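You operate a simulated robot arm through the tools that you are given. There is no shell and no other tool.

Carry out the task below with a simulated robot arm. There is one attempt and no reset: what you move stays moved.

JOB
Bring the felt oiling into work for a new run.
Fine: wind the felt bar to the blue mark, black weight in the pan, then press down; drip by the job board.

It is judged by the outcome, as a careful person would: the job done as asked, and still so three seconds after it is handed in. It fails if anything else is knocked over, pushed out of place, dropped, spilled or broken.

ROBOT AND FRAMES
A 7-joint arm with a two-finger parallel gripper, fixed in place. Base frame: the origin is at the foot of the arm, x ahead of it, y to its left, z up; the work surface is at about z = 760. Units: mm, degrees, N and s.
With the tool pointing down near the work surface it reaches from about 300 to 720 mm from the base axis. Its first joint turns from -166.0 to 166.0 degrees. Payload 1.57 kg.
The TCP is the grasp point between the finger pads, 30 mm short of the fingertips. In the tool frame z runs along the fingers and y along their closing line. Largest opening 80 mm; finger width 17, thickness 12; the body of the gripper, 40 by 82 mm, starts 80 mm behind the TCP.
Orientation is told as [roll, pitch, yaw] about the base's x, y, z axes, in that order, counted from this pose: with the fingers straight down and closing along the base's y, the tool's x points along the base's -x, its y along +y and its z along -z.

CONTROLS
- The arm moves only by the tool nudge_tool. Its arguments are lists of equal length, an entry for each row: "claw": the gripper command, from -1 (shut) to 1 (fully open), values between in proportion; "slide": the shift along the base's x, y, z in units of 200 mm (1.0 is 200 mm), a list of three; "turn": the turn, a rotation vector about the base's x, y, z in units of 60 degrees (1.0 is 60 degrees), a list of three. In form: {"claw": [claw, ...], "slide": [[x, y, z], ...], "turn": [[rx, ry, rz], ...]}. A call has 1 to 20 rows; each row is the pose to reach, as a shift and turn from the pose commanded when the call began. A call with a number of a shift or a turn outside -1 to 1 is refused whole. Each row takes 0.2 s and may step no farther than 50 mm and 8.6 degrees from the row before; otherwise, or with a gripper value out of range, the whole call is refused. A pose out of reach is approached as far as the arm can. The call stops where the force on the tool passes 90 N (or 10 N more than at its start, if that is more) or the arm is blocked; 0.2 s more then pass. The fingers move at their own pace (about 72 mm/s each) and stop on an object; they squeeze with about 25 N. The grip force told is the motor's: it shows also when the fingers shut on nothing. Time passes only in rows, and 0.2 s behind the last, so rows that repeat a pose let the fingers close. The reply holds the time, the measured pose of the TCP, the force on the tool along the base axes, the opening and the grip force, in the units named above and with some noise, with the torque about the TCP (base axes, N m) and any sound that the robot's microphone picked up, and new pictures: "show" is both (left out), scene, wrist or none.
- Cameras (640 x 400 px; columns grow to the right, rows downward): "scene" is fixed at [217.7, 651.2, 1542]; the picture's right is [-0.73, -0.68, 0.00], its down [-0.56, 0.60, -0.57] and it looks along [0.39, -0.42, -0.82] (base axes); focal length 270 px, centre (320, 200). "wrist" rides on the gripper at [72, -7, -122] in the tool frame; the picture's right is [0.09, 1.00, 0.00], its down [-0.84, 0.08, -0.54] and it looks along [-0.54, 0.05, 0.84] (tool axes); focal length 238 px, centre (320, 200). There is no depth. A picture from a camera that has moved, and an enlarged one, comes with that camera's place and axes in the base frame and with its lens. The place of the scene camera against the robot may be out by one fixed shift of up to 12 mm in any direction.
- slide_trunk(by): slides the trunk up (or, below 0, down) by that many mm; the arm rides with it, the base frame stays. It gives what a move gives, with no picture.
- inspect(camera, box): a new picture of the part [left, top, right, bottom] of that camera's present view, enlarged. The clock stands still meanwhile.
- job_done(): hands the job in; it is judged then, once.

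Nothing tells you positions but the pictures and the camera data. Unless the task says otherwise, let go and move clear before handing in.

The tools are called after "Call:" as a command line: name --argument value ..., lists and objects as JSON in quotes. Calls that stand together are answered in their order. nudge_tool: Moves the arm, as the interface text tells. Its arguments: {"type":"object","properties":{"claw":{"type":"array","items":{"type":"number"}},"slide":{"type":"array","items":{"type":"array","items":{"type":"number"}}},"turn":{"type":"array","items":{"type":"array","items":{"type":"number"}}},"show":{"type":"string","enum":["both","scene","wrist","none"]}},"required":["claw","slide","turn"]} The other tools are called the same way: slide_trunk (by) slides the trunk up or down; inspect (camera, box) takes an enlarged picture of a part of a camera's view; job_done () hands the job in.

At the start:

```text
time: 0.0
tool_pos: [382.5, 299.5, 1229.0]
ee_rot: [-0.1, -0.1, 0.0]
wrist_force: [-0.1, -0.7, -0.3]
wrist_torque: [0.02, 0.0, -0.01]
grip_width: 80.1
finger_force: 0.1
trunk travel left (down, up): [-75.0, 40.0]
```

scene: 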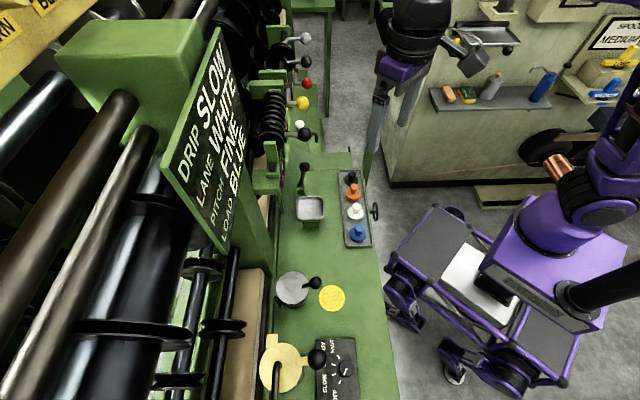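
wrist: 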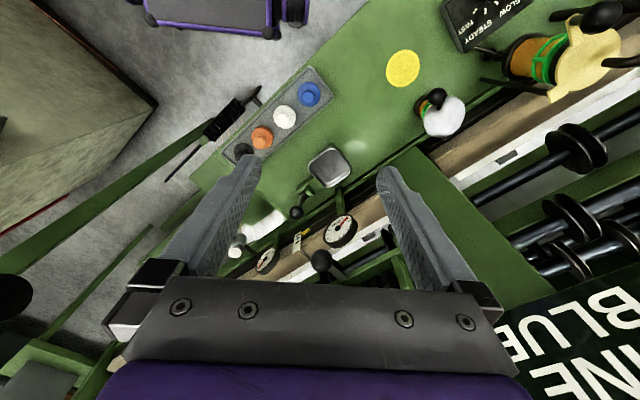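

I see a green machine bench with a job board (Drip SLOW, Lane WHITE, Pitch FINE, Load BLUE), a tray of coloured weights, a pan, some knobs/levers and a dial plate. I'll look closer before moving.

Call:
inspect --camera "scene" --box '[160, 20, 280, 260]'

Call:
inspect --camera "scene" --box '[240, 260, 400, 400]'

Call:
inspect --camera "scene" --box '[240, 140, 400, 260]'

Call:
inspect --camera "wrist" --box '[380, 0, 640, 160]'

Call:
inspect --camera "wrist" --box '[200, 60, 420, 280]'

Call:
inspect --camera "scene" --box '[230, 20, 350, 150]'

```text
1.67 times, centred on (220, 140) of scene
camera zoom: at [217.7, 651.2, 1542.0], right [-0.73, -0.68, 0.0], down [-0.56, 0.6, -0.57], along [0.39, -0.42, -0.82], focal length 451 px, centre (487, 300)
```

zoom: 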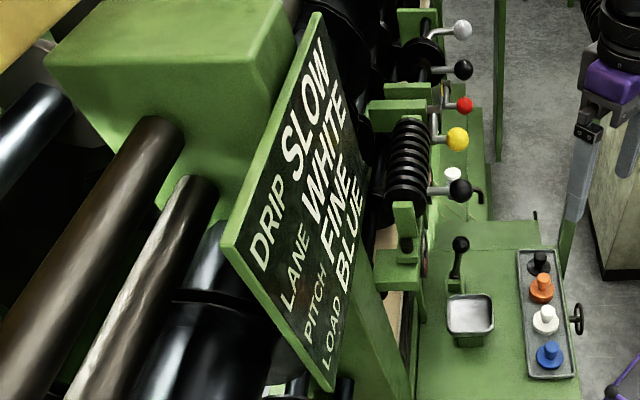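

```text
2.86 times, centred on (320, 330) of scene
camera zoom: at [217.7, 651.2, 1542.0], right [-0.73, -0.68, 0.0], down [-0.56, 0.6, -0.57], along [0.39, -0.42, -0.82], focal length 772 px, centre (320, -171)
```

zoom: 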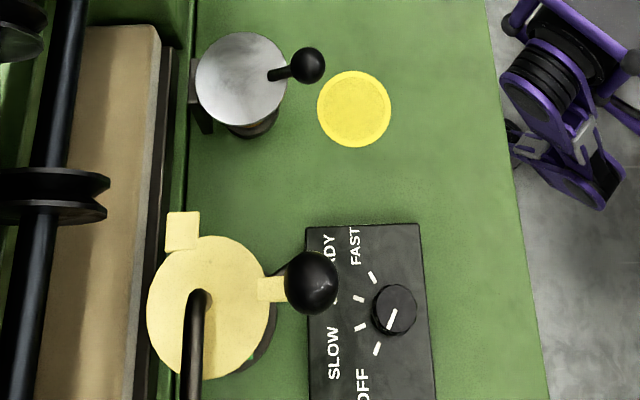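

```text
3.33 times, centred on (320, 200) of scene
camera zoom: at [217.7, 651.2, 1542.0], right [-0.73, -0.68, 0.0], down [-0.56, 0.6, -0.57], along [0.39, -0.42, -0.82], focal length 901 px, centre (320, 200)
```

zoom: 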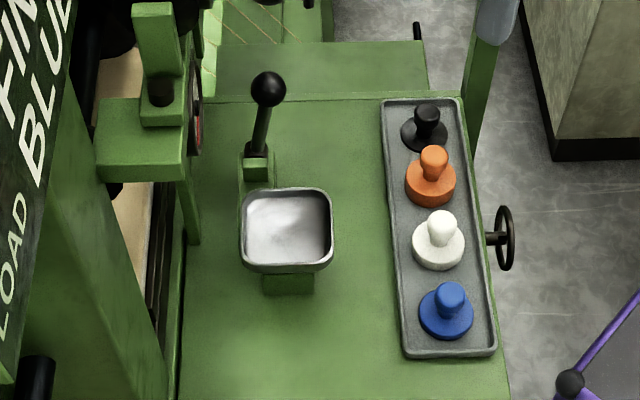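

```text
2.46 times, centred on (510, 80) of wrist
camera zoom: at [309.6, 293.0, 1352.8], right [-0.09, 1.0, 0.0], down [0.84, 0.08, 0.54], along [0.54, 0.05, -0.84], focal length 587 px, centre (-148, 495)
```

zoom: 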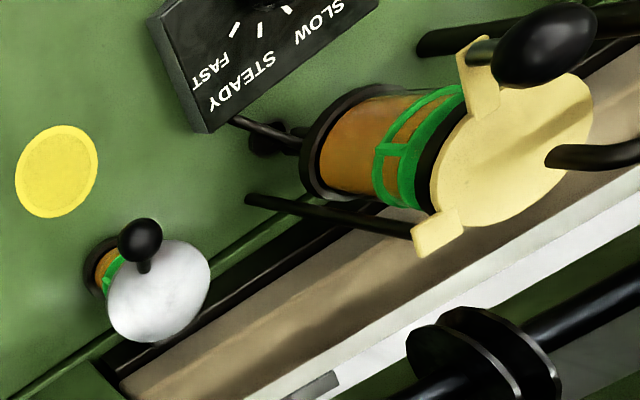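

```text
1.82 times, centred on (310, 170) of wrist
camera zoom: at [309.6, 293.0, 1352.8], right [-0.09, 1.0, 0.0], down [0.84, 0.08, 0.54], along [0.54, 0.05, -0.84], focal length 433 px, centre (338, 254)
```

zoom: 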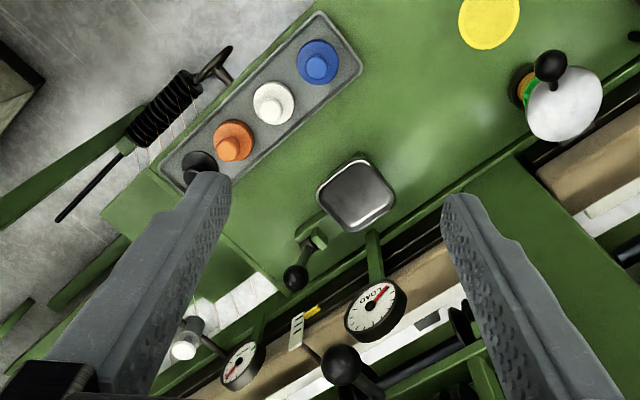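

```text
3.08 times, centred on (290, 85) of scene
camera zoom: at [217.7, 651.2, 1542.0], right [-0.73, -0.68, 0.0], down [-0.56, 0.6, -0.57], along [0.39, -0.42, -0.82], focal length 832 px, centre (412, 554)
```

zoom: 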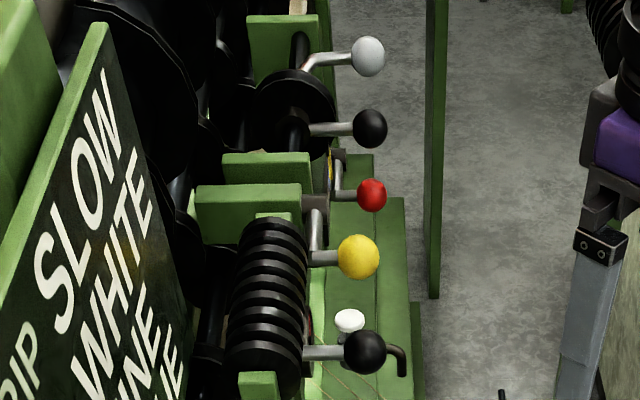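

The board reads Drip SLOW, Pitch FINE. I still need to locate the felt bar, its winder and the blue mark, so I'm zooming in further.

Call:
inspect --camera "wrist" --box '[220, 180, 400, 290]'

Call:
inspect --camera "wrist" --box '[160, 60, 300, 190]'

Call:
inspect --camera "scene" --box '[240, 90, 340, 160]'

Call:
inspect --camera "wrist" --box '[400, 60, 520, 200]'

Call:
inspect --camera "scene" --box '[340, 160, 400, 260]'

Call:
inspect --camera "scene" --box '[420, 0, 640, 140]'

Call:
inspect --camera "scene" --box '[0, 0, 160, 100]'

```text
3.56 times, centred on (310, 235) of wrist
camera zoom: at [309.6, 293.0, 1352.8], right [-0.09, 1.0, 0.0], down [0.84, 0.08, 0.54], along [0.54, 0.05, -0.84], focal length 848 px, centre (356, 76)
```

zoom: 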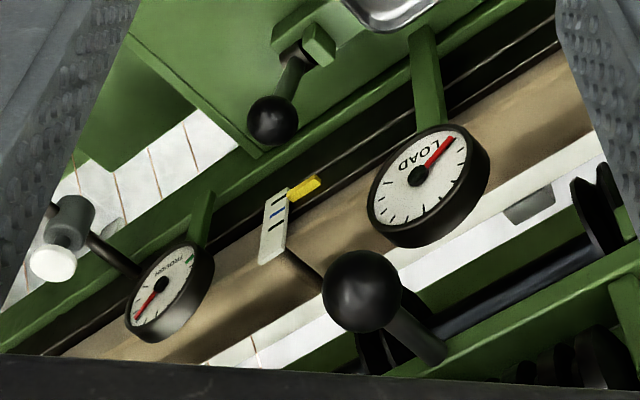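

```text
3.08 times, centred on (230, 125) of wrist
camera zoom: at [309.6, 293.0, 1352.8], right [-0.09, 1.0, 0.0], down [0.84, 0.08, 0.54], along [0.54, 0.05, -0.84], focal length 733 px, centre (597, 431)
```

zoom: 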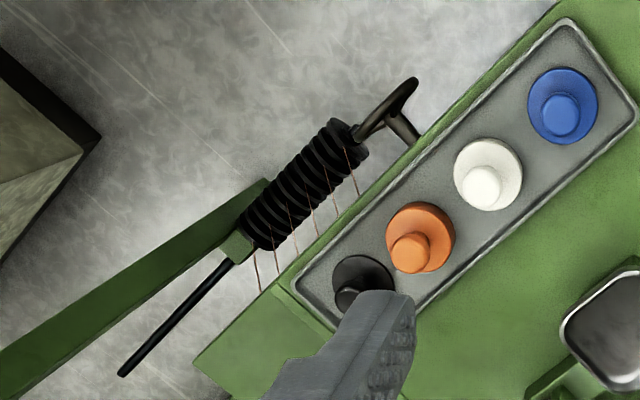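

```text
5.71 times, centred on (290, 125) of scene
camera zoom: at [217.7, 651.2, 1542.0], right [-0.73, -0.68, 0.0], down [-0.56, 0.6, -0.57], along [0.39, -0.42, -0.82], focal length 1545 px, centre (491, 629)
```

zoom: 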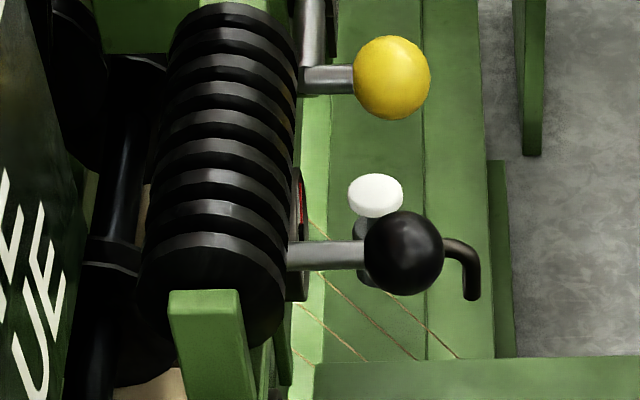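

```text
2.86 times, centred on (460, 130) of wrist
camera zoom: at [309.6, 293.0, 1352.8], right [-0.09, 1.0, 0.0], down [0.84, 0.08, 0.54], along [0.54, 0.05, -0.84], focal length 681 px, centre (-80, 400)
```

zoom: 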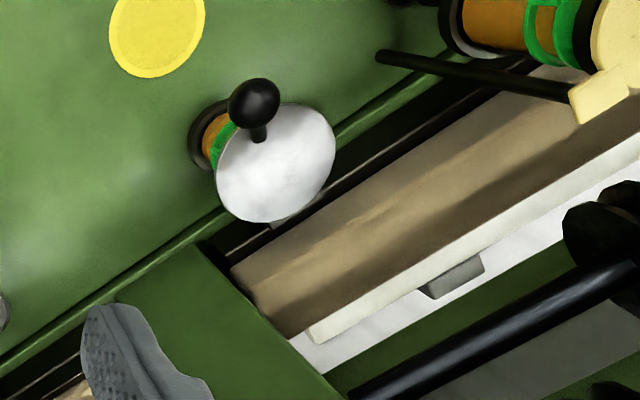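

```text
4.00 times, centred on (370, 210) of scene
camera zoom: at [217.7, 651.2, 1542.0], right [-0.73, -0.68, 0.0], down [-0.56, 0.6, -0.57], along [0.39, -0.42, -0.82], focal length 1082 px, centre (120, 160)
```

zoom: 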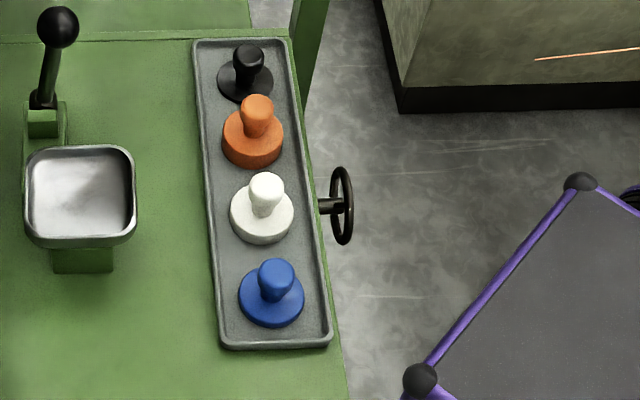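

```text
2.86 times, centred on (530, 70) of scene
camera zoom: at [217.7, 651.2, 1542.0], right [-0.73, -0.68, 0.0], down [-0.56, 0.6, -0.57], along [0.39, -0.42, -0.82], focal length 772 px, centre (-280, 571)
```

zoom: 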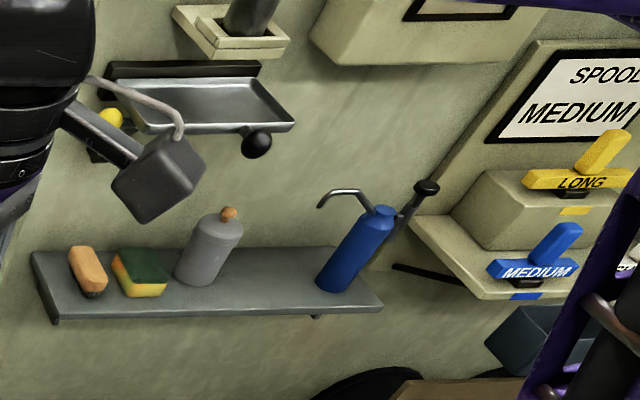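

```text
4.00 times, centred on (80, 50) of scene
camera zoom: at [217.7, 651.2, 1542.0], right [-0.73, -0.68, 0.0], down [-0.56, 0.6, -0.57], along [0.39, -0.42, -0.82], focal length 1082 px, centre (1280, 800)
```

zoom: 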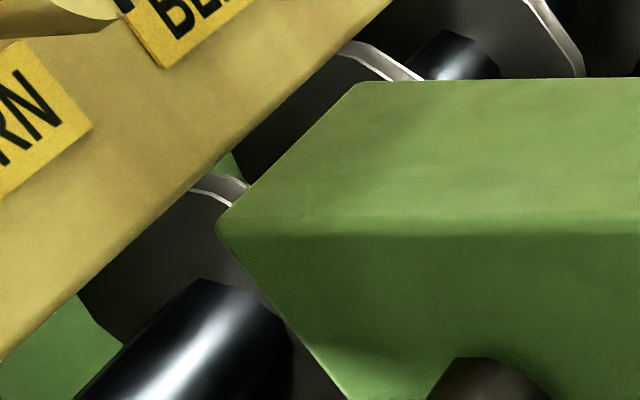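

The tray of weights, pan, lever, handwheel and drip dial sit on a bench running at 45° to the base axes. I'll turn the wrist camera to face the machine squarely to read the felt scale.

Call:
nudge_tool --claw '[1, 1, 1, 1, 1, 1]' --slide '[[0.065, -0.1, 0], [0.13, -0.2, 0], [0.195, -0.3, 0], [0.26, -0.4, 0], [0.325, -0.5, 0], [0.39, -0.6, 0]]' --turn '[[0, 0, 0.125], [0, 0, 0.25], [0, 0, 0.375], [0, 0, 0.5], [0, 0, 0.625], [0, 0, 0.75]]'

```text
time: 1.4
tool_pos: [462.2, 180.9, 1230.8]
ee_rot: [0.0, 0.1, 45.2]
wrist_force: [0.1, 0.0, 0.4]
wrist_torque: [0.02, 0.04, -0.02]
grip_width: 80.1
finger_force: 0.2
trunk travel left (down, up): [-75.0, 40.0]
camera wrist: at [415.3, 124.1, 1353.6], right [-0.77, 0.64, 0.0], down [0.54, 0.65, 0.54], along [0.35, 0.42, -0.84], focal length 238 px, centre (320, 200)
```

scene: 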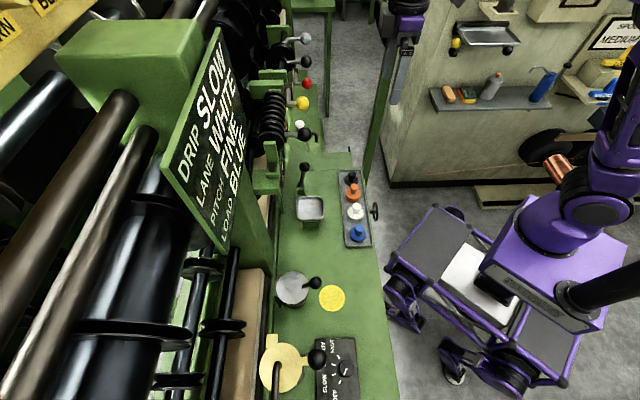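
wrist: 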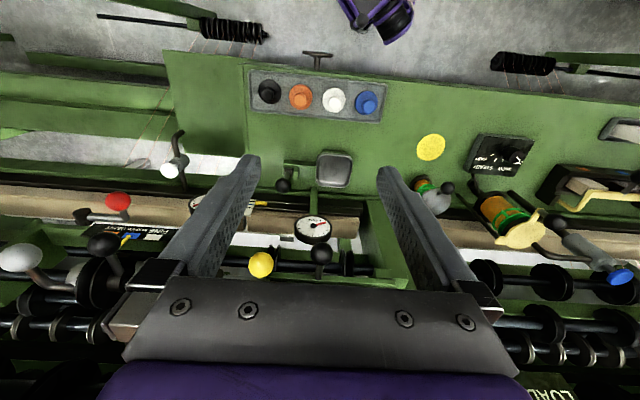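

Now the view is square to the machine. I'll zoom in on the gauges, felt scale, levers and handwheel.

Call:
inspect --camera "wrist" --box '[230, 150, 390, 280]'

Call:
inspect --camera "wrist" --box '[240, 40, 400, 140]'

Call:
inspect --camera "wrist" --box '[80, 120, 240, 260]'

Call:
inspect --camera "wrist" --box '[400, 110, 640, 280]'

Call:
inspect --camera "wrist" --box '[0, 180, 180, 300]'

Call:
inspect --camera "scene" --box '[230, 20, 400, 180]'

```text
3.08 times, centred on (310, 215) of wrist
camera zoom: at [415.3, 124.1, 1353.6], right [-0.77, 0.64, 0.0], down [0.54, 0.65, 0.54], along [0.35, 0.42, -0.84], focal length 733 px, centre (351, 154)
```

zoom: 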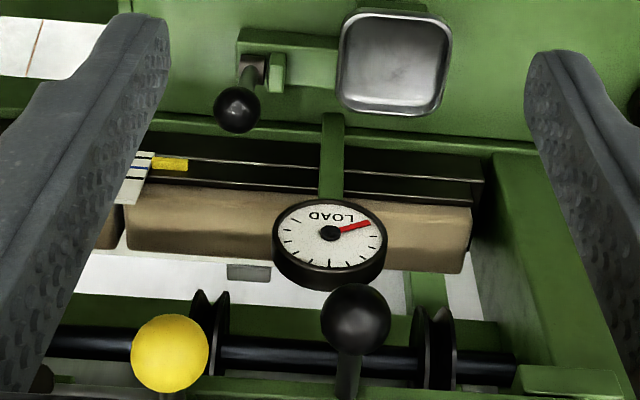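

```text
4.00 times, centred on (320, 90) of wrist
camera zoom: at [415.3, 124.1, 1353.6], right [-0.77, 0.64, 0.0], down [0.54, 0.65, 0.54], along [0.35, 0.42, -0.84], focal length 953 px, centre (320, 640)
```

zoom: 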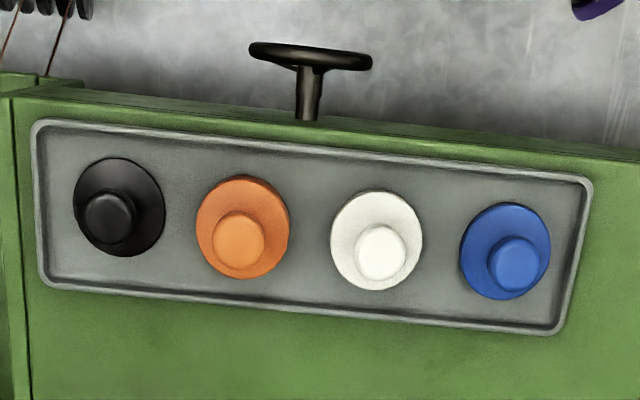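

```text
2.86 times, centred on (160, 190) of wrist
camera zoom: at [415.3, 124.1, 1353.6], right [-0.77, 0.64, 0.0], down [0.54, 0.65, 0.54], along [0.35, 0.42, -0.84], focal length 681 px, centre (777, 229)
```

zoom: 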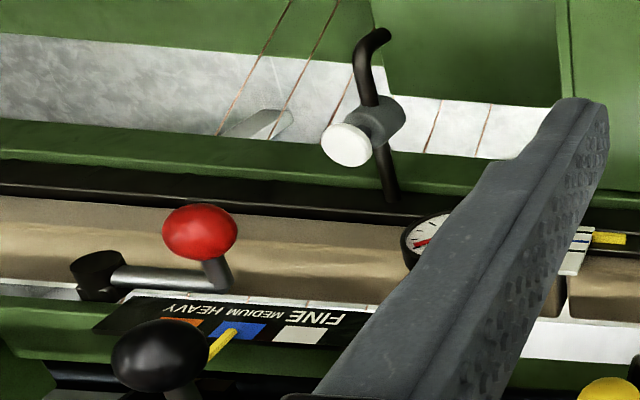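

```text
2.35 times, centred on (520, 195) of wrist
camera zoom: at [415.3, 124.1, 1353.6], right [-0.77, 0.64, 0.0], down [0.54, 0.65, 0.54], along [0.35, 0.42, -0.84], focal length 561 px, centre (-151, 212)
```

zoom: 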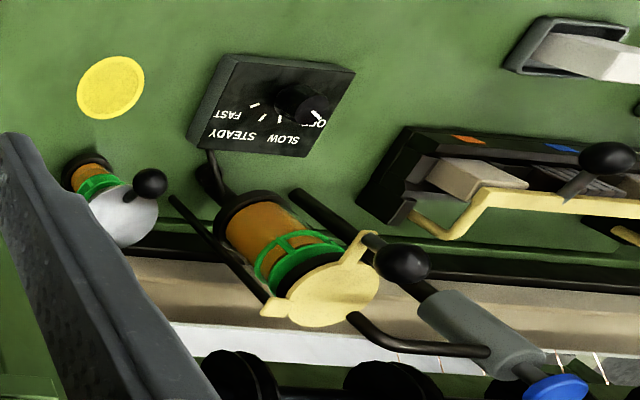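

```text
3.33 times, centred on (90, 240) of wrist
camera zoom: at [415.3, 124.1, 1353.6], right [-0.77, 0.64, 0.0], down [0.54, 0.65, 0.54], along [0.35, 0.42, -0.84], focal length 794 px, centre (1087, 67)
```

zoom: 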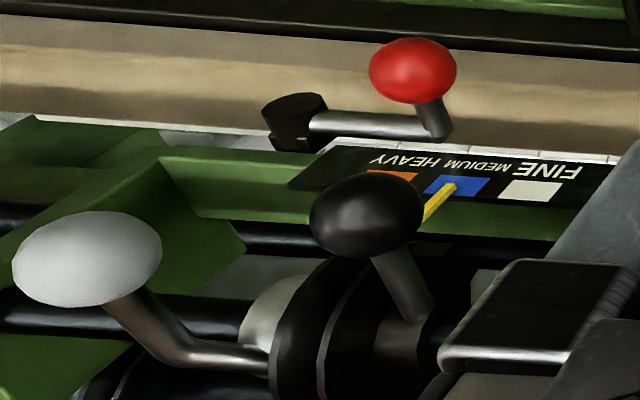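

```text
2.50 times, centred on (315, 100) of scene
camera zoom: at [217.7, 651.2, 1542.0], right [-0.73, -0.68, 0.0], down [-0.56, 0.6, -0.57], along [0.39, -0.42, -0.82], focal length 676 px, centre (332, 450)
```

zoom: 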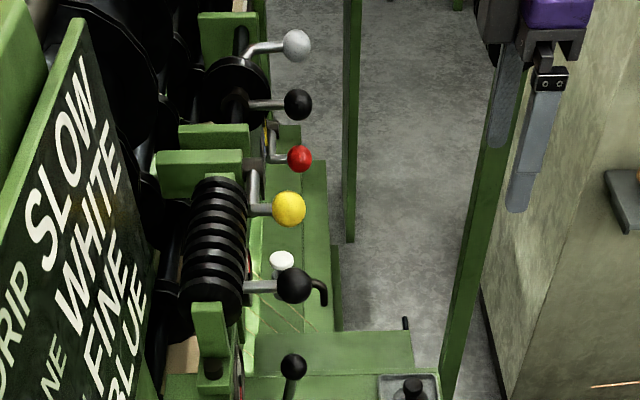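

There's a small white scale with a yellow pointer near the felt bar, a handwheel at the bench front, and a lever beside the pan. Before going closer, I want to check the tall green posts near the bench end.

Call:
inspect --camera "wrist" --box '[0, 0, 320, 200]'

Call:
inspect --camera "scene" --box '[320, 0, 440, 200]'

Call:
inspect --camera "wrist" --box '[440, 0, 640, 140]'

```text
2.00 times, centred on (160, 100) of wrist
camera zoom: at [415.3, 124.1, 1353.6], right [-0.77, 0.64, 0.0], down [0.54, 0.65, 0.54], along [0.35, 0.42, -0.84], focal length 477 px, centre (640, 400)
```

zoom: 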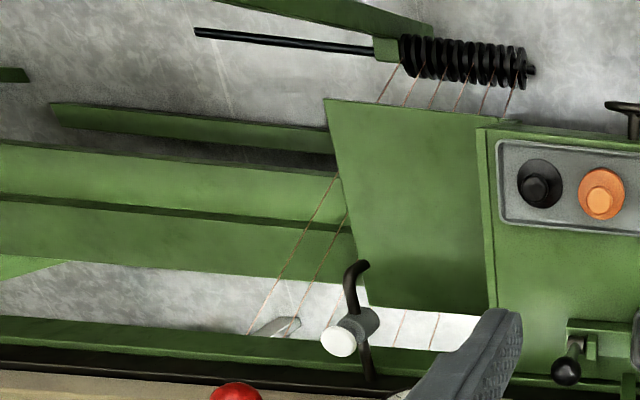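

```text
2.00 times, centred on (380, 100) of scene
camera zoom: at [217.7, 651.2, 1542.0], right [-0.73, -0.68, 0.0], down [-0.56, 0.6, -0.57], along [0.39, -0.42, -0.82], focal length 541 px, centre (200, 400)
```

zoom: 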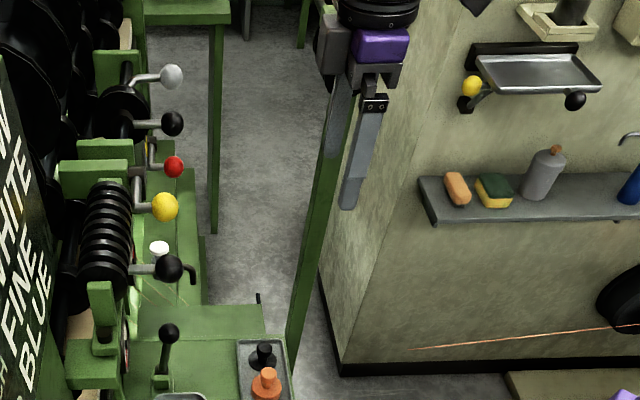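

```text
2.86 times, centred on (540, 70) of wrist
camera zoom: at [415.3, 124.1, 1353.6], right [-0.77, 0.64, 0.0], down [0.54, 0.65, 0.54], along [0.35, 0.42, -0.84], focal length 681 px, centre (-309, 571)
```

zoom: 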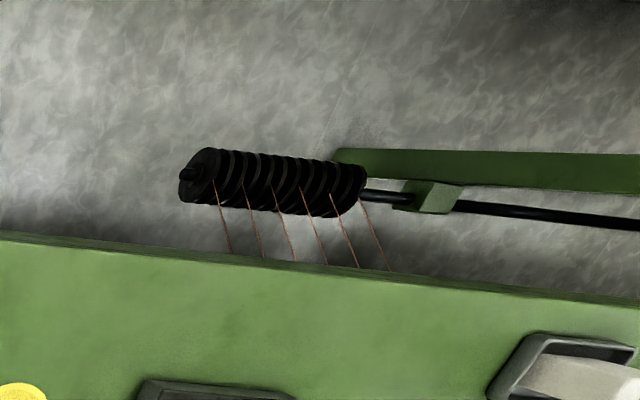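

The tall post stands well beyond the bench (about [676,-217]), so it's clear of my path. I'll move lower to look at the felt scale and pan area.

Call:
nudge_tool --claw '[1, 1, 1, 1, 1, 1]' --slide '[[0.07, -0.075, -0.15], [0.14, -0.15, -0.3], [0.21, -0.225, -0.45], [0.28, -0.3, -0.6], [0.35, -0.375, -0.75], [0.43, -0.45, -0.9]]' --turn '[[0, 0, 0], [0, 0, 0], [0, 0, 0], [0, 0, 0], [0, 0, 0], [0, 0, 0]]'

```text
time: 2.8
tool_pos: [547.4, 92.4, 1049.2]
ee_rot: [0.0, 0.0, 45.1]
wrist_force: [-0.2, 0.0, 0.7]
wrist_torque: [-0.03, 0.01, 0.01]
grip_width: 80.1
finger_force: 0.0
trunk travel left (down, up): [-75.0, 40.0]
camera wrist: at [500.2, 35.9, 1171.9], right [-0.77, 0.64, 0.0], down [0.54, 0.65, 0.54], along [0.35, 0.42, -0.84], focal length 238 px, centre (320, 200)
```

scene: 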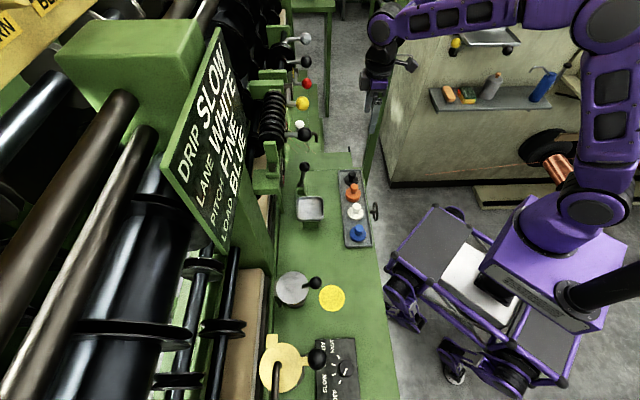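
wrist: 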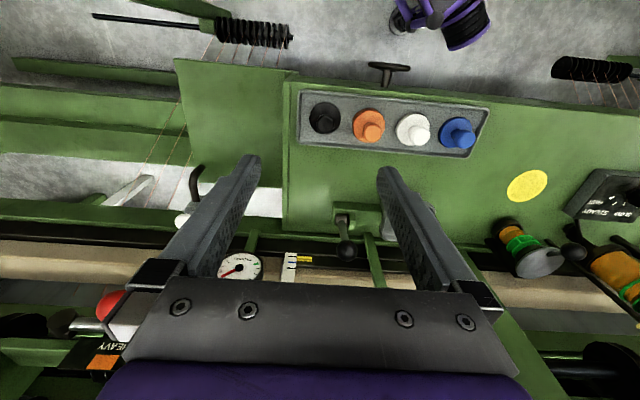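

Call:
inspect --camera "wrist" --box '[200, 190, 400, 300]'

Call:
inspect --camera "wrist" --box '[260, 240, 350, 290]'

Call:
inspect --camera "wrist" --box '[280, 50, 500, 170]'

Call:
inspect --camera "wrist" --box '[460, 150, 640, 300]'

```text
3.20 times, centred on (300, 245) of wrist
camera zoom: at [500.2, 35.9, 1171.9], right [-0.77, 0.64, 0.0], down [0.54, 0.65, 0.54], along [0.35, 0.42, -0.84], focal length 763 px, centre (384, 56)
```

zoom: 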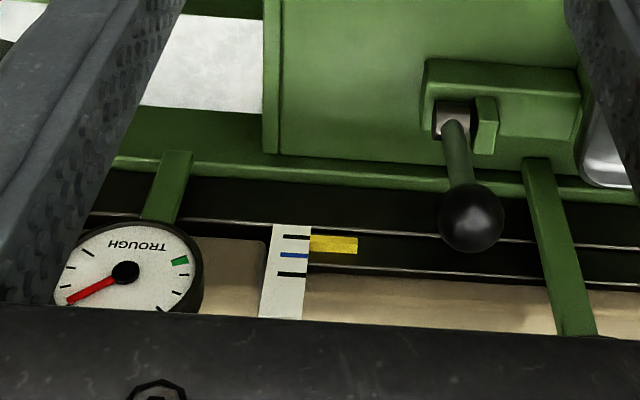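

```text
7.11 times, centred on (305, 265) of wrist
camera zoom: at [500.2, 35.9, 1171.9], right [-0.77, 0.64, 0.0], down [0.54, 0.65, 0.54], along [0.35, 0.42, -0.84], focal length 1695 px, centre (427, -262)
```

zoom: 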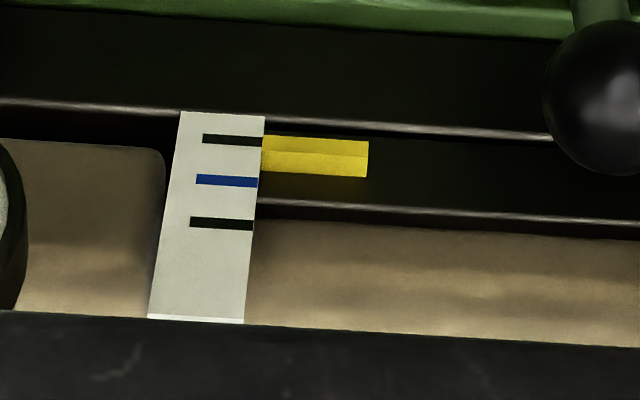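

```text
2.91 times, centred on (390, 110) of wrist
camera zoom: at [500.2, 35.9, 1171.9], right [-0.77, 0.64, 0.0], down [0.54, 0.65, 0.54], along [0.35, 0.42, -0.84], focal length 693 px, centre (116, 462)
```

zoom: 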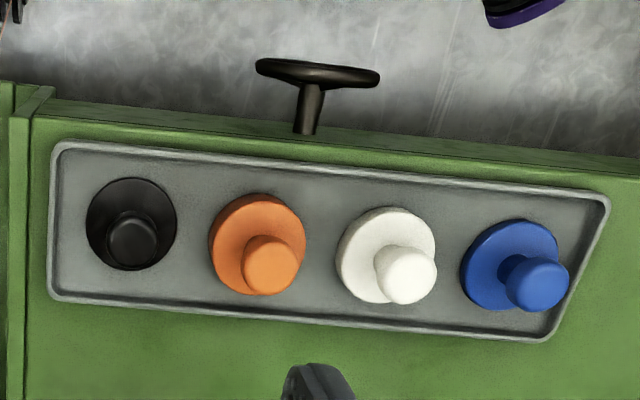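

```text
2.67 times, centred on (550, 225) of wrist
camera zoom: at [500.2, 35.9, 1171.9], right [-0.77, 0.64, 0.0], down [0.54, 0.65, 0.54], along [0.35, 0.42, -0.84], focal length 636 px, centre (-293, 133)
```

zoom: 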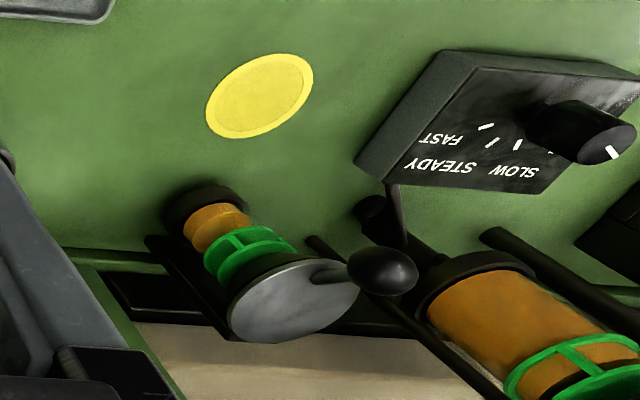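

The yellow pointer on the felt scale sits just past the first black mark; blue is the middle mark. Next I'll look at the handwheel on the bench front from closer.

Call:
nudge_tool --claw '[1, 1, 1, 1, 1, 1, 1]' --slide '[[-0.14, -0.02, -0.12], [-0.28, -0.04, -0.24], [-0.42, -0.06, -0.36], [-0.56, -0.08, -0.48], [-0.7, -0.1, -0.6], [-0.84, -0.12, -0.72], [-0.98, -0.135, -0.845]]' --turn '[[0, 0, 0], [0, 0, 0], [0, 0, 0], [0, 0, 0], [0, 0, 0], [0, 0, 0], [0, 0, 0]]'

```text
time: 4.4
tool_pos: [351.5, 63.9, 880.8]
ee_rot: [0.0, 0.0, 45.0]
wrist_force: [0.0, -0.6, -0.5]
wrist_torque: [-0.03, 0.03, 0.0]
grip_width: 80.1
finger_force: 0.0
trunk travel left (down, up): [-75.0, 40.0]
camera wrist: at [305.0, 6.3, 1004.1], right [-0.77, 0.64, 0.0], down [0.54, 0.65, 0.54], along [0.35, 0.42, -0.84], focal length 238 px, centre (320, 200)
```

scene: 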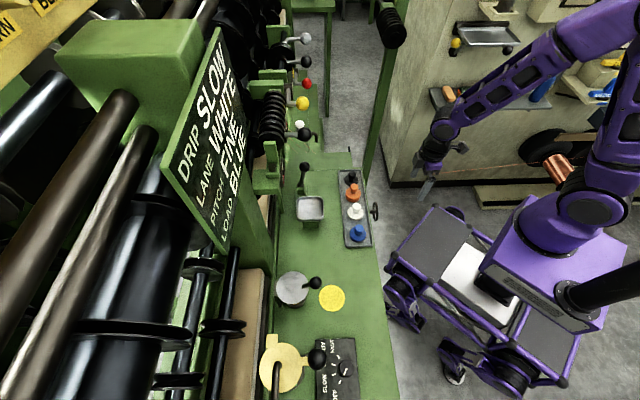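
wrist: 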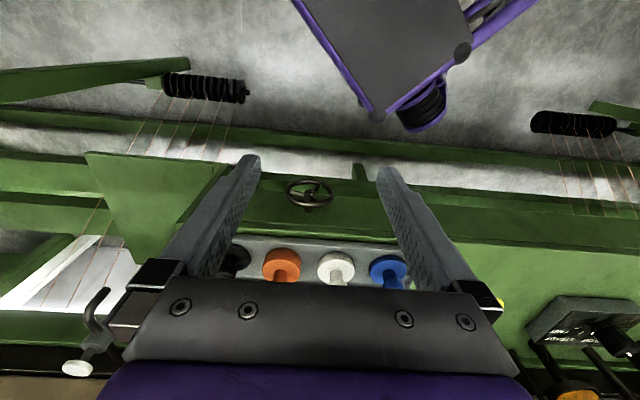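

Call:
inspect --camera "wrist" --box '[250, 150, 390, 240]'

Call:
inspect --camera "wrist" --box '[220, 230, 420, 300]'

Call:
inspect --camera "wrist" --box '[500, 280, 640, 400]'

```text
4.44 times, centred on (320, 195) of wrist
camera zoom: at [305.0, 6.3, 1004.1], right [-0.77, 0.64, 0.0], down [0.54, 0.65, 0.54], along [0.35, 0.42, -0.84], focal length 1059 px, centre (320, 222)
```

zoom: 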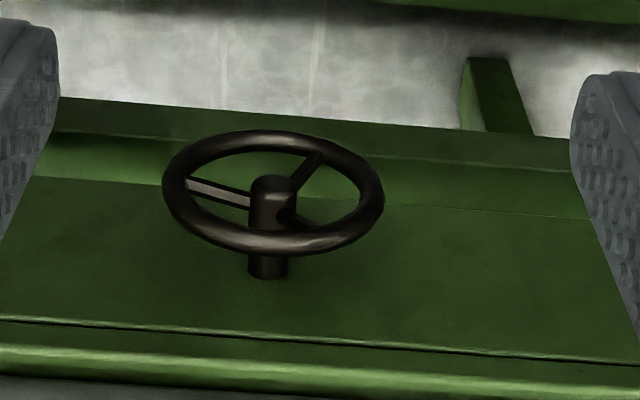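

```text
3.20 times, centred on (320, 265) of wrist
camera zoom: at [305.0, 6.3, 1004.1], right [-0.77, 0.64, 0.0], down [0.54, 0.65, 0.54], along [0.35, 0.42, -0.84], focal length 763 px, centre (320, -8)
```

zoom: 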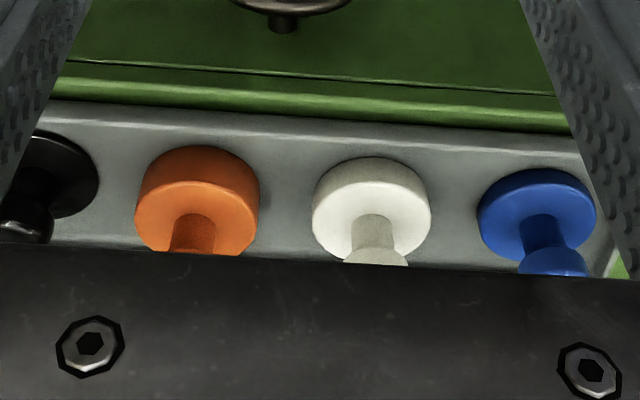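

```text
3.33 times, centred on (570, 340) of wrist
camera zoom: at [305.0, 6.3, 1004.1], right [-0.77, 0.64, 0.0], down [0.54, 0.65, 0.54], along [0.35, 0.42, -0.84], focal length 794 px, centre (-513, -267)
```

zoom: 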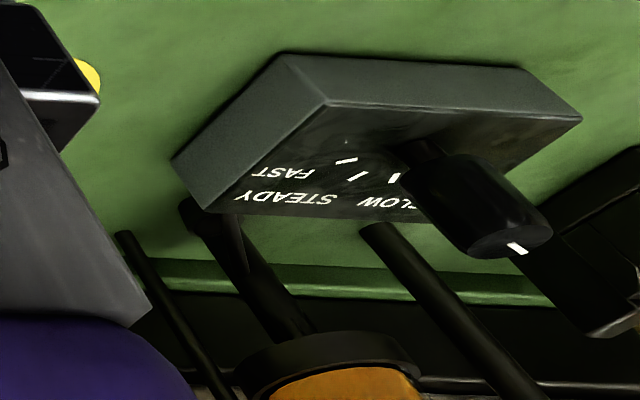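

The handwheel (about 70 mm across) is centred near [429,132,719] with its axis pointing at the machine; the scale plate stands vertically near [773,272], z 820–894, with the pointer moving in height. I'll tilt the tool for a near-level view of the scale and the press lever.

Call:
nudge_tool --claw '[1, 1, 1, 1, 1, 1, 1]' --slide '[[0.05, 0.0, 0.2], [0.2, 0.03, 0.35], [0.4, 0.08, 0.4], [0.6, 0.12, 0.4], [0.75, 0.18, 0.4], [0.9, 0.22, 0.4], [0.98, 0.25, 0.4]]' --turn '[[0, 0, 0], [0, 0, 0], [0.09, -0.09, 0], [0.18, -0.18, 0], [0.27, -0.27, 0], [0.36, -0.36, 0], [0.45, -0.45, 0]]'

```text
time: 6.0
tool_pos: [546.5, 113.3, 961.8]
ee_rot: [0.0, -38.2, 45.0]
wrist_force: [-0.5, -0.2, -0.2]
wrist_torque: [-0.06, 0.06, -0.04]
grip_width: 80.1
finger_force: 0.0
trunk travel left (down, up): [-75.0, 40.0]
camera wrist: at [456.9, 14.6, 1013.9], right [-0.76, 0.65, -0.06], down [0.17, 0.28, 0.94], along [0.63, 0.7, -0.33], focal length 238 px, centre (320, 200)
```

scene: 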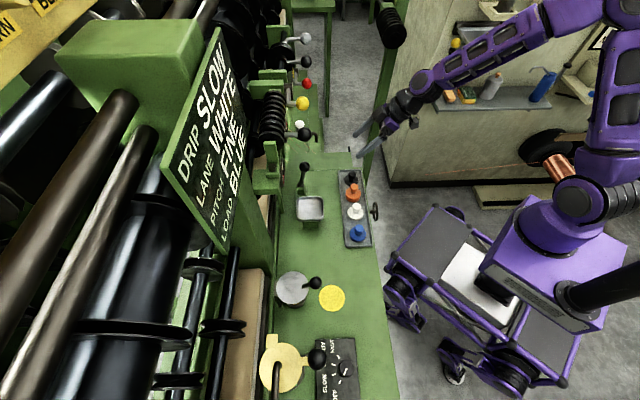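
wrist: 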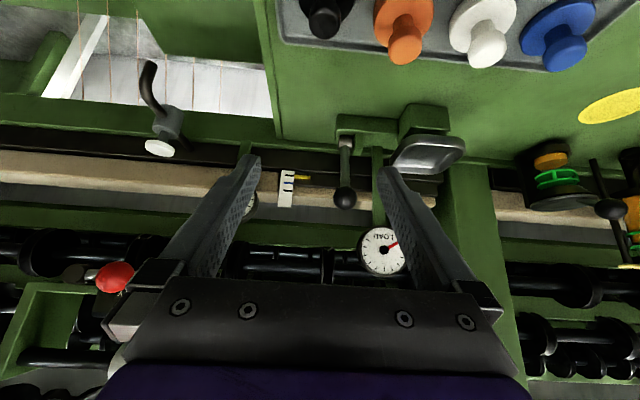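

Call:
inspect --camera "wrist" --box '[265, 155, 335, 215]'

Call:
inspect --camera "wrist" --box '[250, 90, 480, 280]'

Call:
inspect --camera "wrist" --box '[280, 0, 640, 100]'

Call:
inspect --camera "wrist" --box '[500, 80, 640, 260]'

```text
6.67 times, centred on (300, 185) of wrist
camera zoom: at [456.9, 14.6, 1013.9], right [-0.76, 0.65, -0.06], down [0.17, 0.28, 0.94], along [0.63, 0.7, -0.33], focal length 1589 px, centre (453, 300)
```

zoom: 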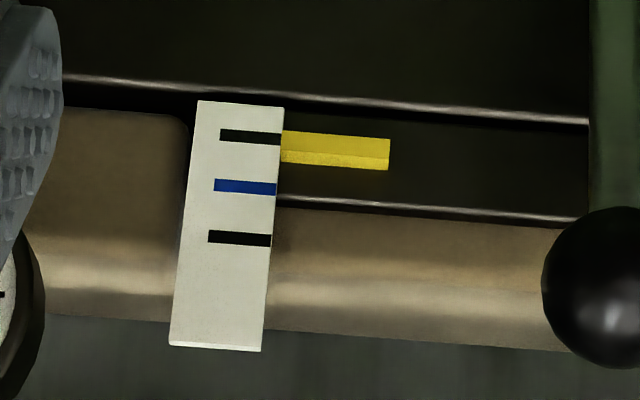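

```text
2.11 times, centred on (365, 185) of wrist
camera zoom: at [456.9, 14.6, 1013.9], right [-0.76, 0.65, -0.06], down [0.17, 0.28, 0.94], along [0.63, 0.7, -0.33], focal length 502 px, centre (225, 232)
```

zoom: 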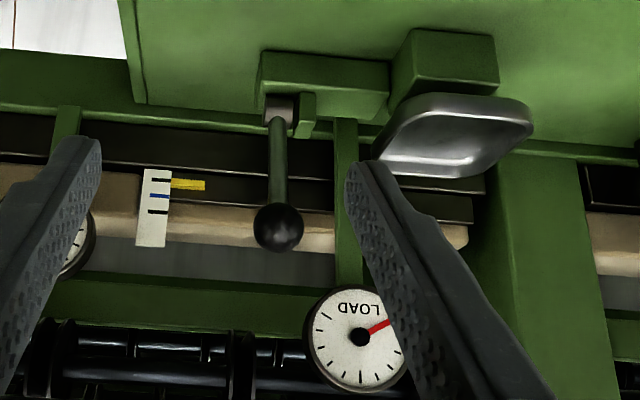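

```text
1.78 times, centred on (460, 50) of wrist
camera zoom: at [456.9, 14.6, 1013.9], right [-0.76, 0.65, -0.06], down [0.17, 0.28, 0.94], along [0.63, 0.7, -0.33], focal length 424 px, centre (71, 467)
```

zoom: 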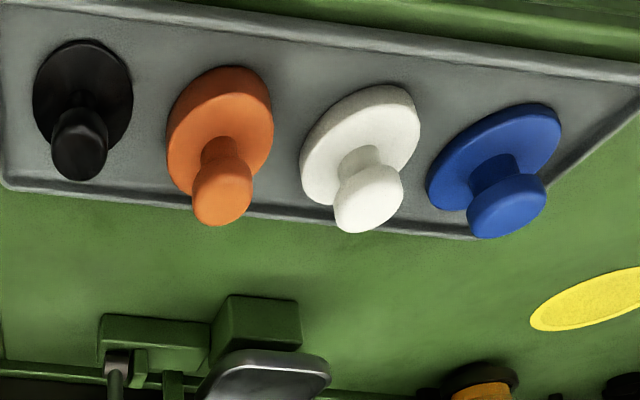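

```text
2.22 times, centred on (570, 170) of wrist
camera zoom: at [456.9, 14.6, 1013.9], right [-0.76, 0.65, -0.06], down [0.17, 0.28, 0.94], along [0.63, 0.7, -0.33], focal length 530 px, centre (-236, 267)
```

zoom: 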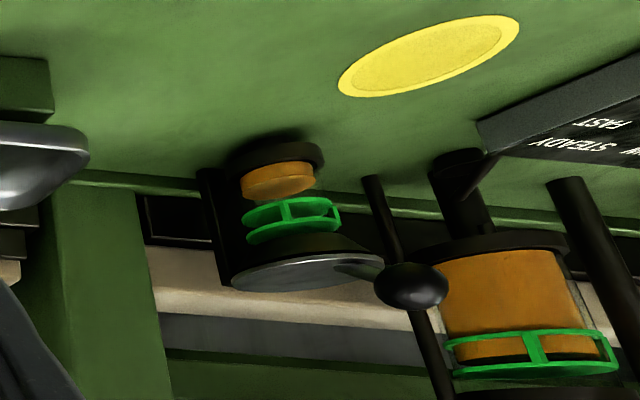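

The pointer sits at the lower black mark; blue is about 14 mm above it. I'll return to vertical and go above the handwheel to check alignment before gripping its rim.

Call:
nudge_tool --claw '[1, 1, 1, 1, 1, 1, 1]' --slide '[[-0.12, 0.02, 0], [-0.24, 0.04, 0], [-0.36, 0.06, 0], [-0.48, 0.08, -0.1], [-0.585, 0.0975, -0.25], [-0.585, 0.0975, -0.4], [-0.585, 0.0975, -0.55]]' --turn '[[-0.09, 0.09, 0], [-0.18, 0.18, 0], [-0.27, 0.27, 0], [-0.36, 0.36, 0], [-0.45, 0.45, 0], [-0.45, 0.45, 0], [-0.45, 0.45, 0]]'

```text
time: 7.6
tool_pos: [429.3, 130.6, 850.5]
ee_rot: [0.0, 0.0, 45.0]
wrist_force: [-0.5, 0.5, 0.5]
wrist_torque: [0.0, 0.03, -0.02]
grip_width: 80.1
finger_force: 0.0
trunk travel left (down, up): [-75.0, 40.0]
camera wrist: at [382.2, 74.8, 974.1], right [-0.77, 0.64, 0.0], down [0.54, 0.65, 0.54], along [0.35, 0.42, -0.84], focal length 238 px, centre (320, 200)
```

scene: 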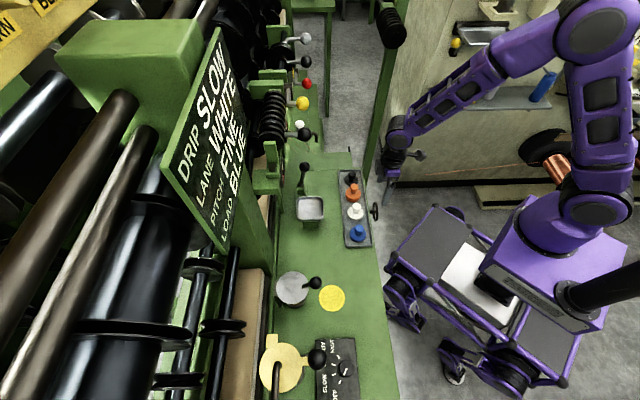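
wrist: 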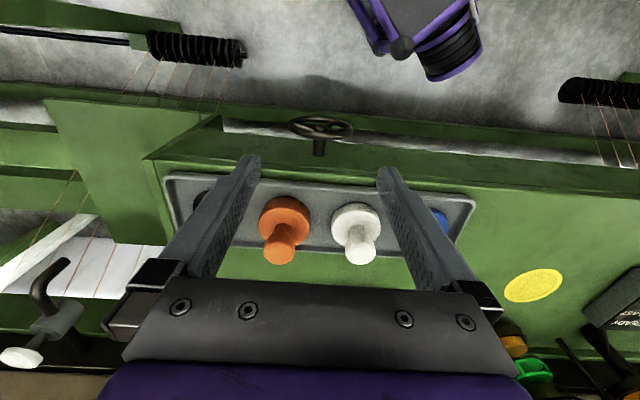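

Call:
inspect --camera "wrist" --box '[260, 90, 380, 170]'

Call:
inspect --camera "wrist" --box '[240, 140, 400, 280]'

```text
5.00 times, centred on (320, 130) of wrist
camera zoom: at [382.2, 74.8, 974.1], right [-0.77, 0.64, 0.0], down [0.54, 0.65, 0.54], along [0.35, 0.42, -0.84], focal length 1192 px, centre (320, 550)
```

zoom: 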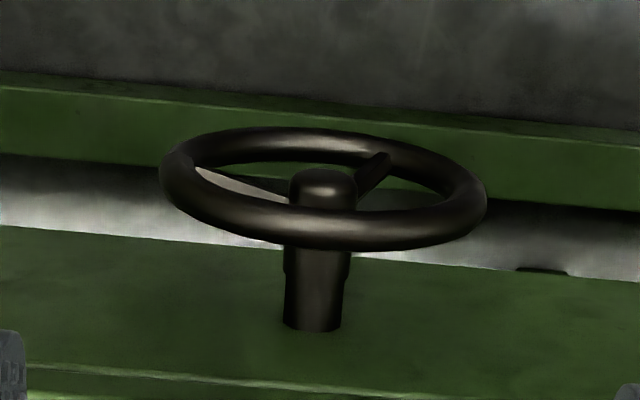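

```text
2.86 times, centred on (320, 210) of wrist
camera zoom: at [382.2, 74.8, 974.1], right [-0.77, 0.64, 0.0], down [0.54, 0.65, 0.54], along [0.35, 0.42, -0.84], focal length 681 px, centre (320, 171)
```

zoom: 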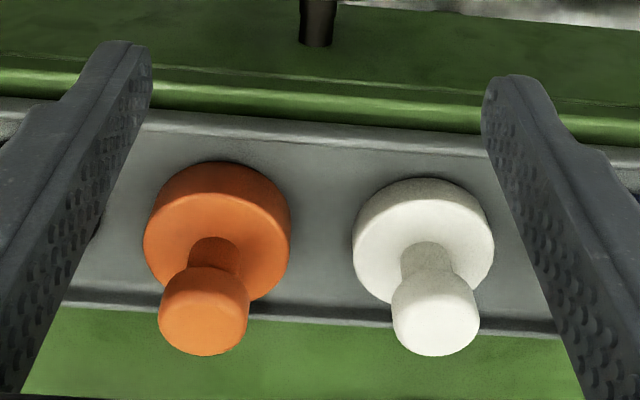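

The gripper is centred over the wheel within a millimetre or so. I'll lower the open fingers either side of the rim.

Call:
nudge_tool --claw '[1, 1, 1, 1, 1, 1, 1]' --slide '[[-0.002, 0.002, -0.12], [-0.003, 0.003, -0.24], [-0.003, 0.003, -0.34], [-0.003, 0.003, -0.44], [-0.003, 0.003, -0.52], [-0.003, 0.003, -0.59], [-0.003, 0.003, -0.655]]' --turn '[[0, 0, 0], [0, 0, 0], [0, 0, 0], [0, 0, 0], [0, 0, 0], [0, 0, 0], [0, 0, 0]]'

```text
time: 9.2
tool_pos: [429.2, 134.1, 719.4]
ee_rot: [0.0, 0.0, 45.0]
wrist_force: [0.3, -0.3, 0.0]
wrist_torque: [0.0, -0.03, -0.02]
grip_width: 79.9
finger_force: 0.0
trunk travel left (down, up): [-75.0, 40.0]
camera wrist: at [381.6, 76.7, 843.2], right [-0.77, 0.64, 0.0], down [0.54, 0.65, 0.54], along [0.35, 0.42, -0.84], focal length 238 px, centre (320, 200)
```

scene: 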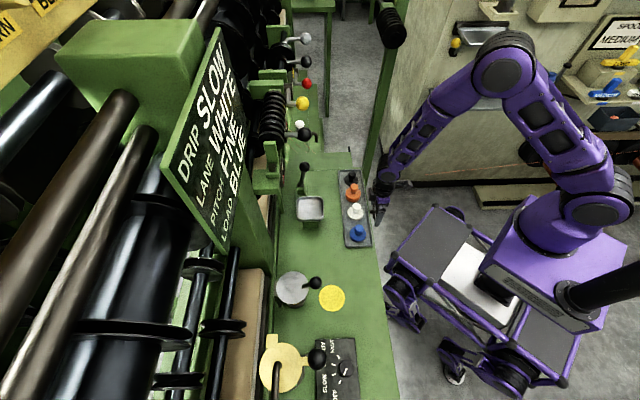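
wrist: 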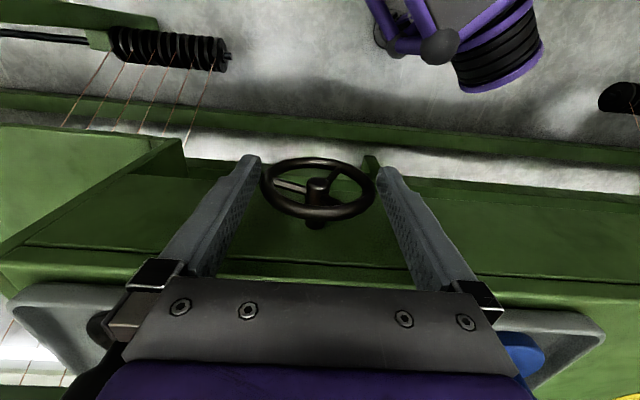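

Call:
nudge_tool --claw '[-1, -1, -1]' --slide '[[0, 0, 0], [0, 0, 0], [0, 0, 0]]' --turn '[[0, 0, 0], [0, 0, 0], [0, 0, 0]]' --show "wrist"

```text
time: 10.0
tool_pos: [429.9, 132.3, 720.2]
ee_rot: [0.0, 0.0, 45.0]
wrist_force: [5.2, -4.5, -1.9]
wrist_torque: [0.02, -0.09, -0.03]
grip_width: 72.2
finger_force: 45.0
trunk travel left (down, up): [-75.0, 40.0]
camera wrist: at [382.2, 76.2, 843.1], right [-0.77, 0.64, 0.0], down [0.54, 0.65, 0.54], along [0.35, 0.42, -0.84], focal length 238 px, centre (320, 200)
```

wrist: 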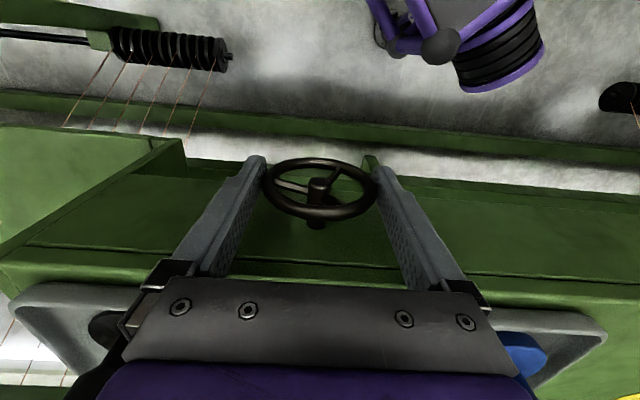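

The rim is gripped (72 mm). I'll try a modest clockwise turn (as the operator sees it) and watch the forces.

Call:
nudge_tool --claw '[-1, -1, -1, -1, -1]' --slide '[[0, 0, 0], [0, 0, 0], [0, 0, 0], [0, 0, 0], [0, 0, 0]]' --turn '[[0.07, 0.07, 0], [0.14, 0.14, 0], [0.21, 0.21, 0], [0.28, 0.28, 0], [0.35, 0.35, 0]]'

```text
time: 11.2
tool_pos: [433.1, 128.6, 718.0]
ee_rot: [29.3, -0.1, 44.6]
wrist_force: [26.7, -30.4, -1.2]
wrist_torque: [-0.13, -0.41, -0.24]
grip_width: 71.8
finger_force: 44.9
trunk travel left (down, up): [-75.0, 40.0]
camera wrist: at [426.8, 31.2, 822.9], right [-0.68, 0.55, 0.49], down [0.73, 0.45, 0.51], along [0.06, 0.7, -0.71], focal length 238 px, centre (320, 200)
```

scene: 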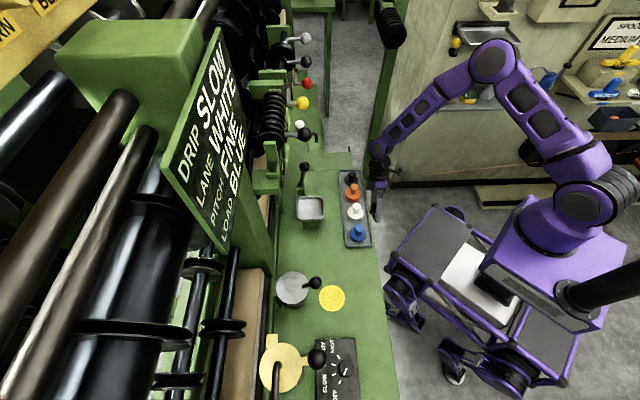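
wrist: 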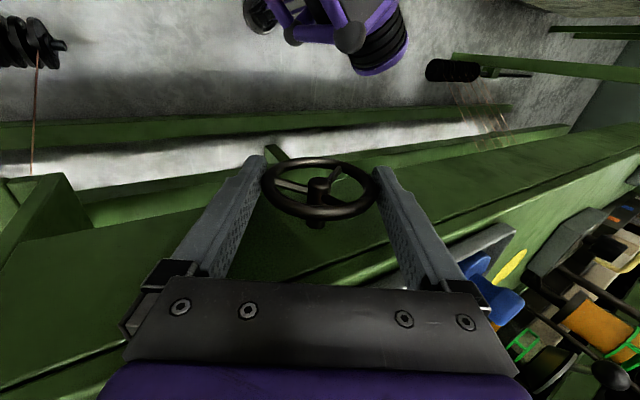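

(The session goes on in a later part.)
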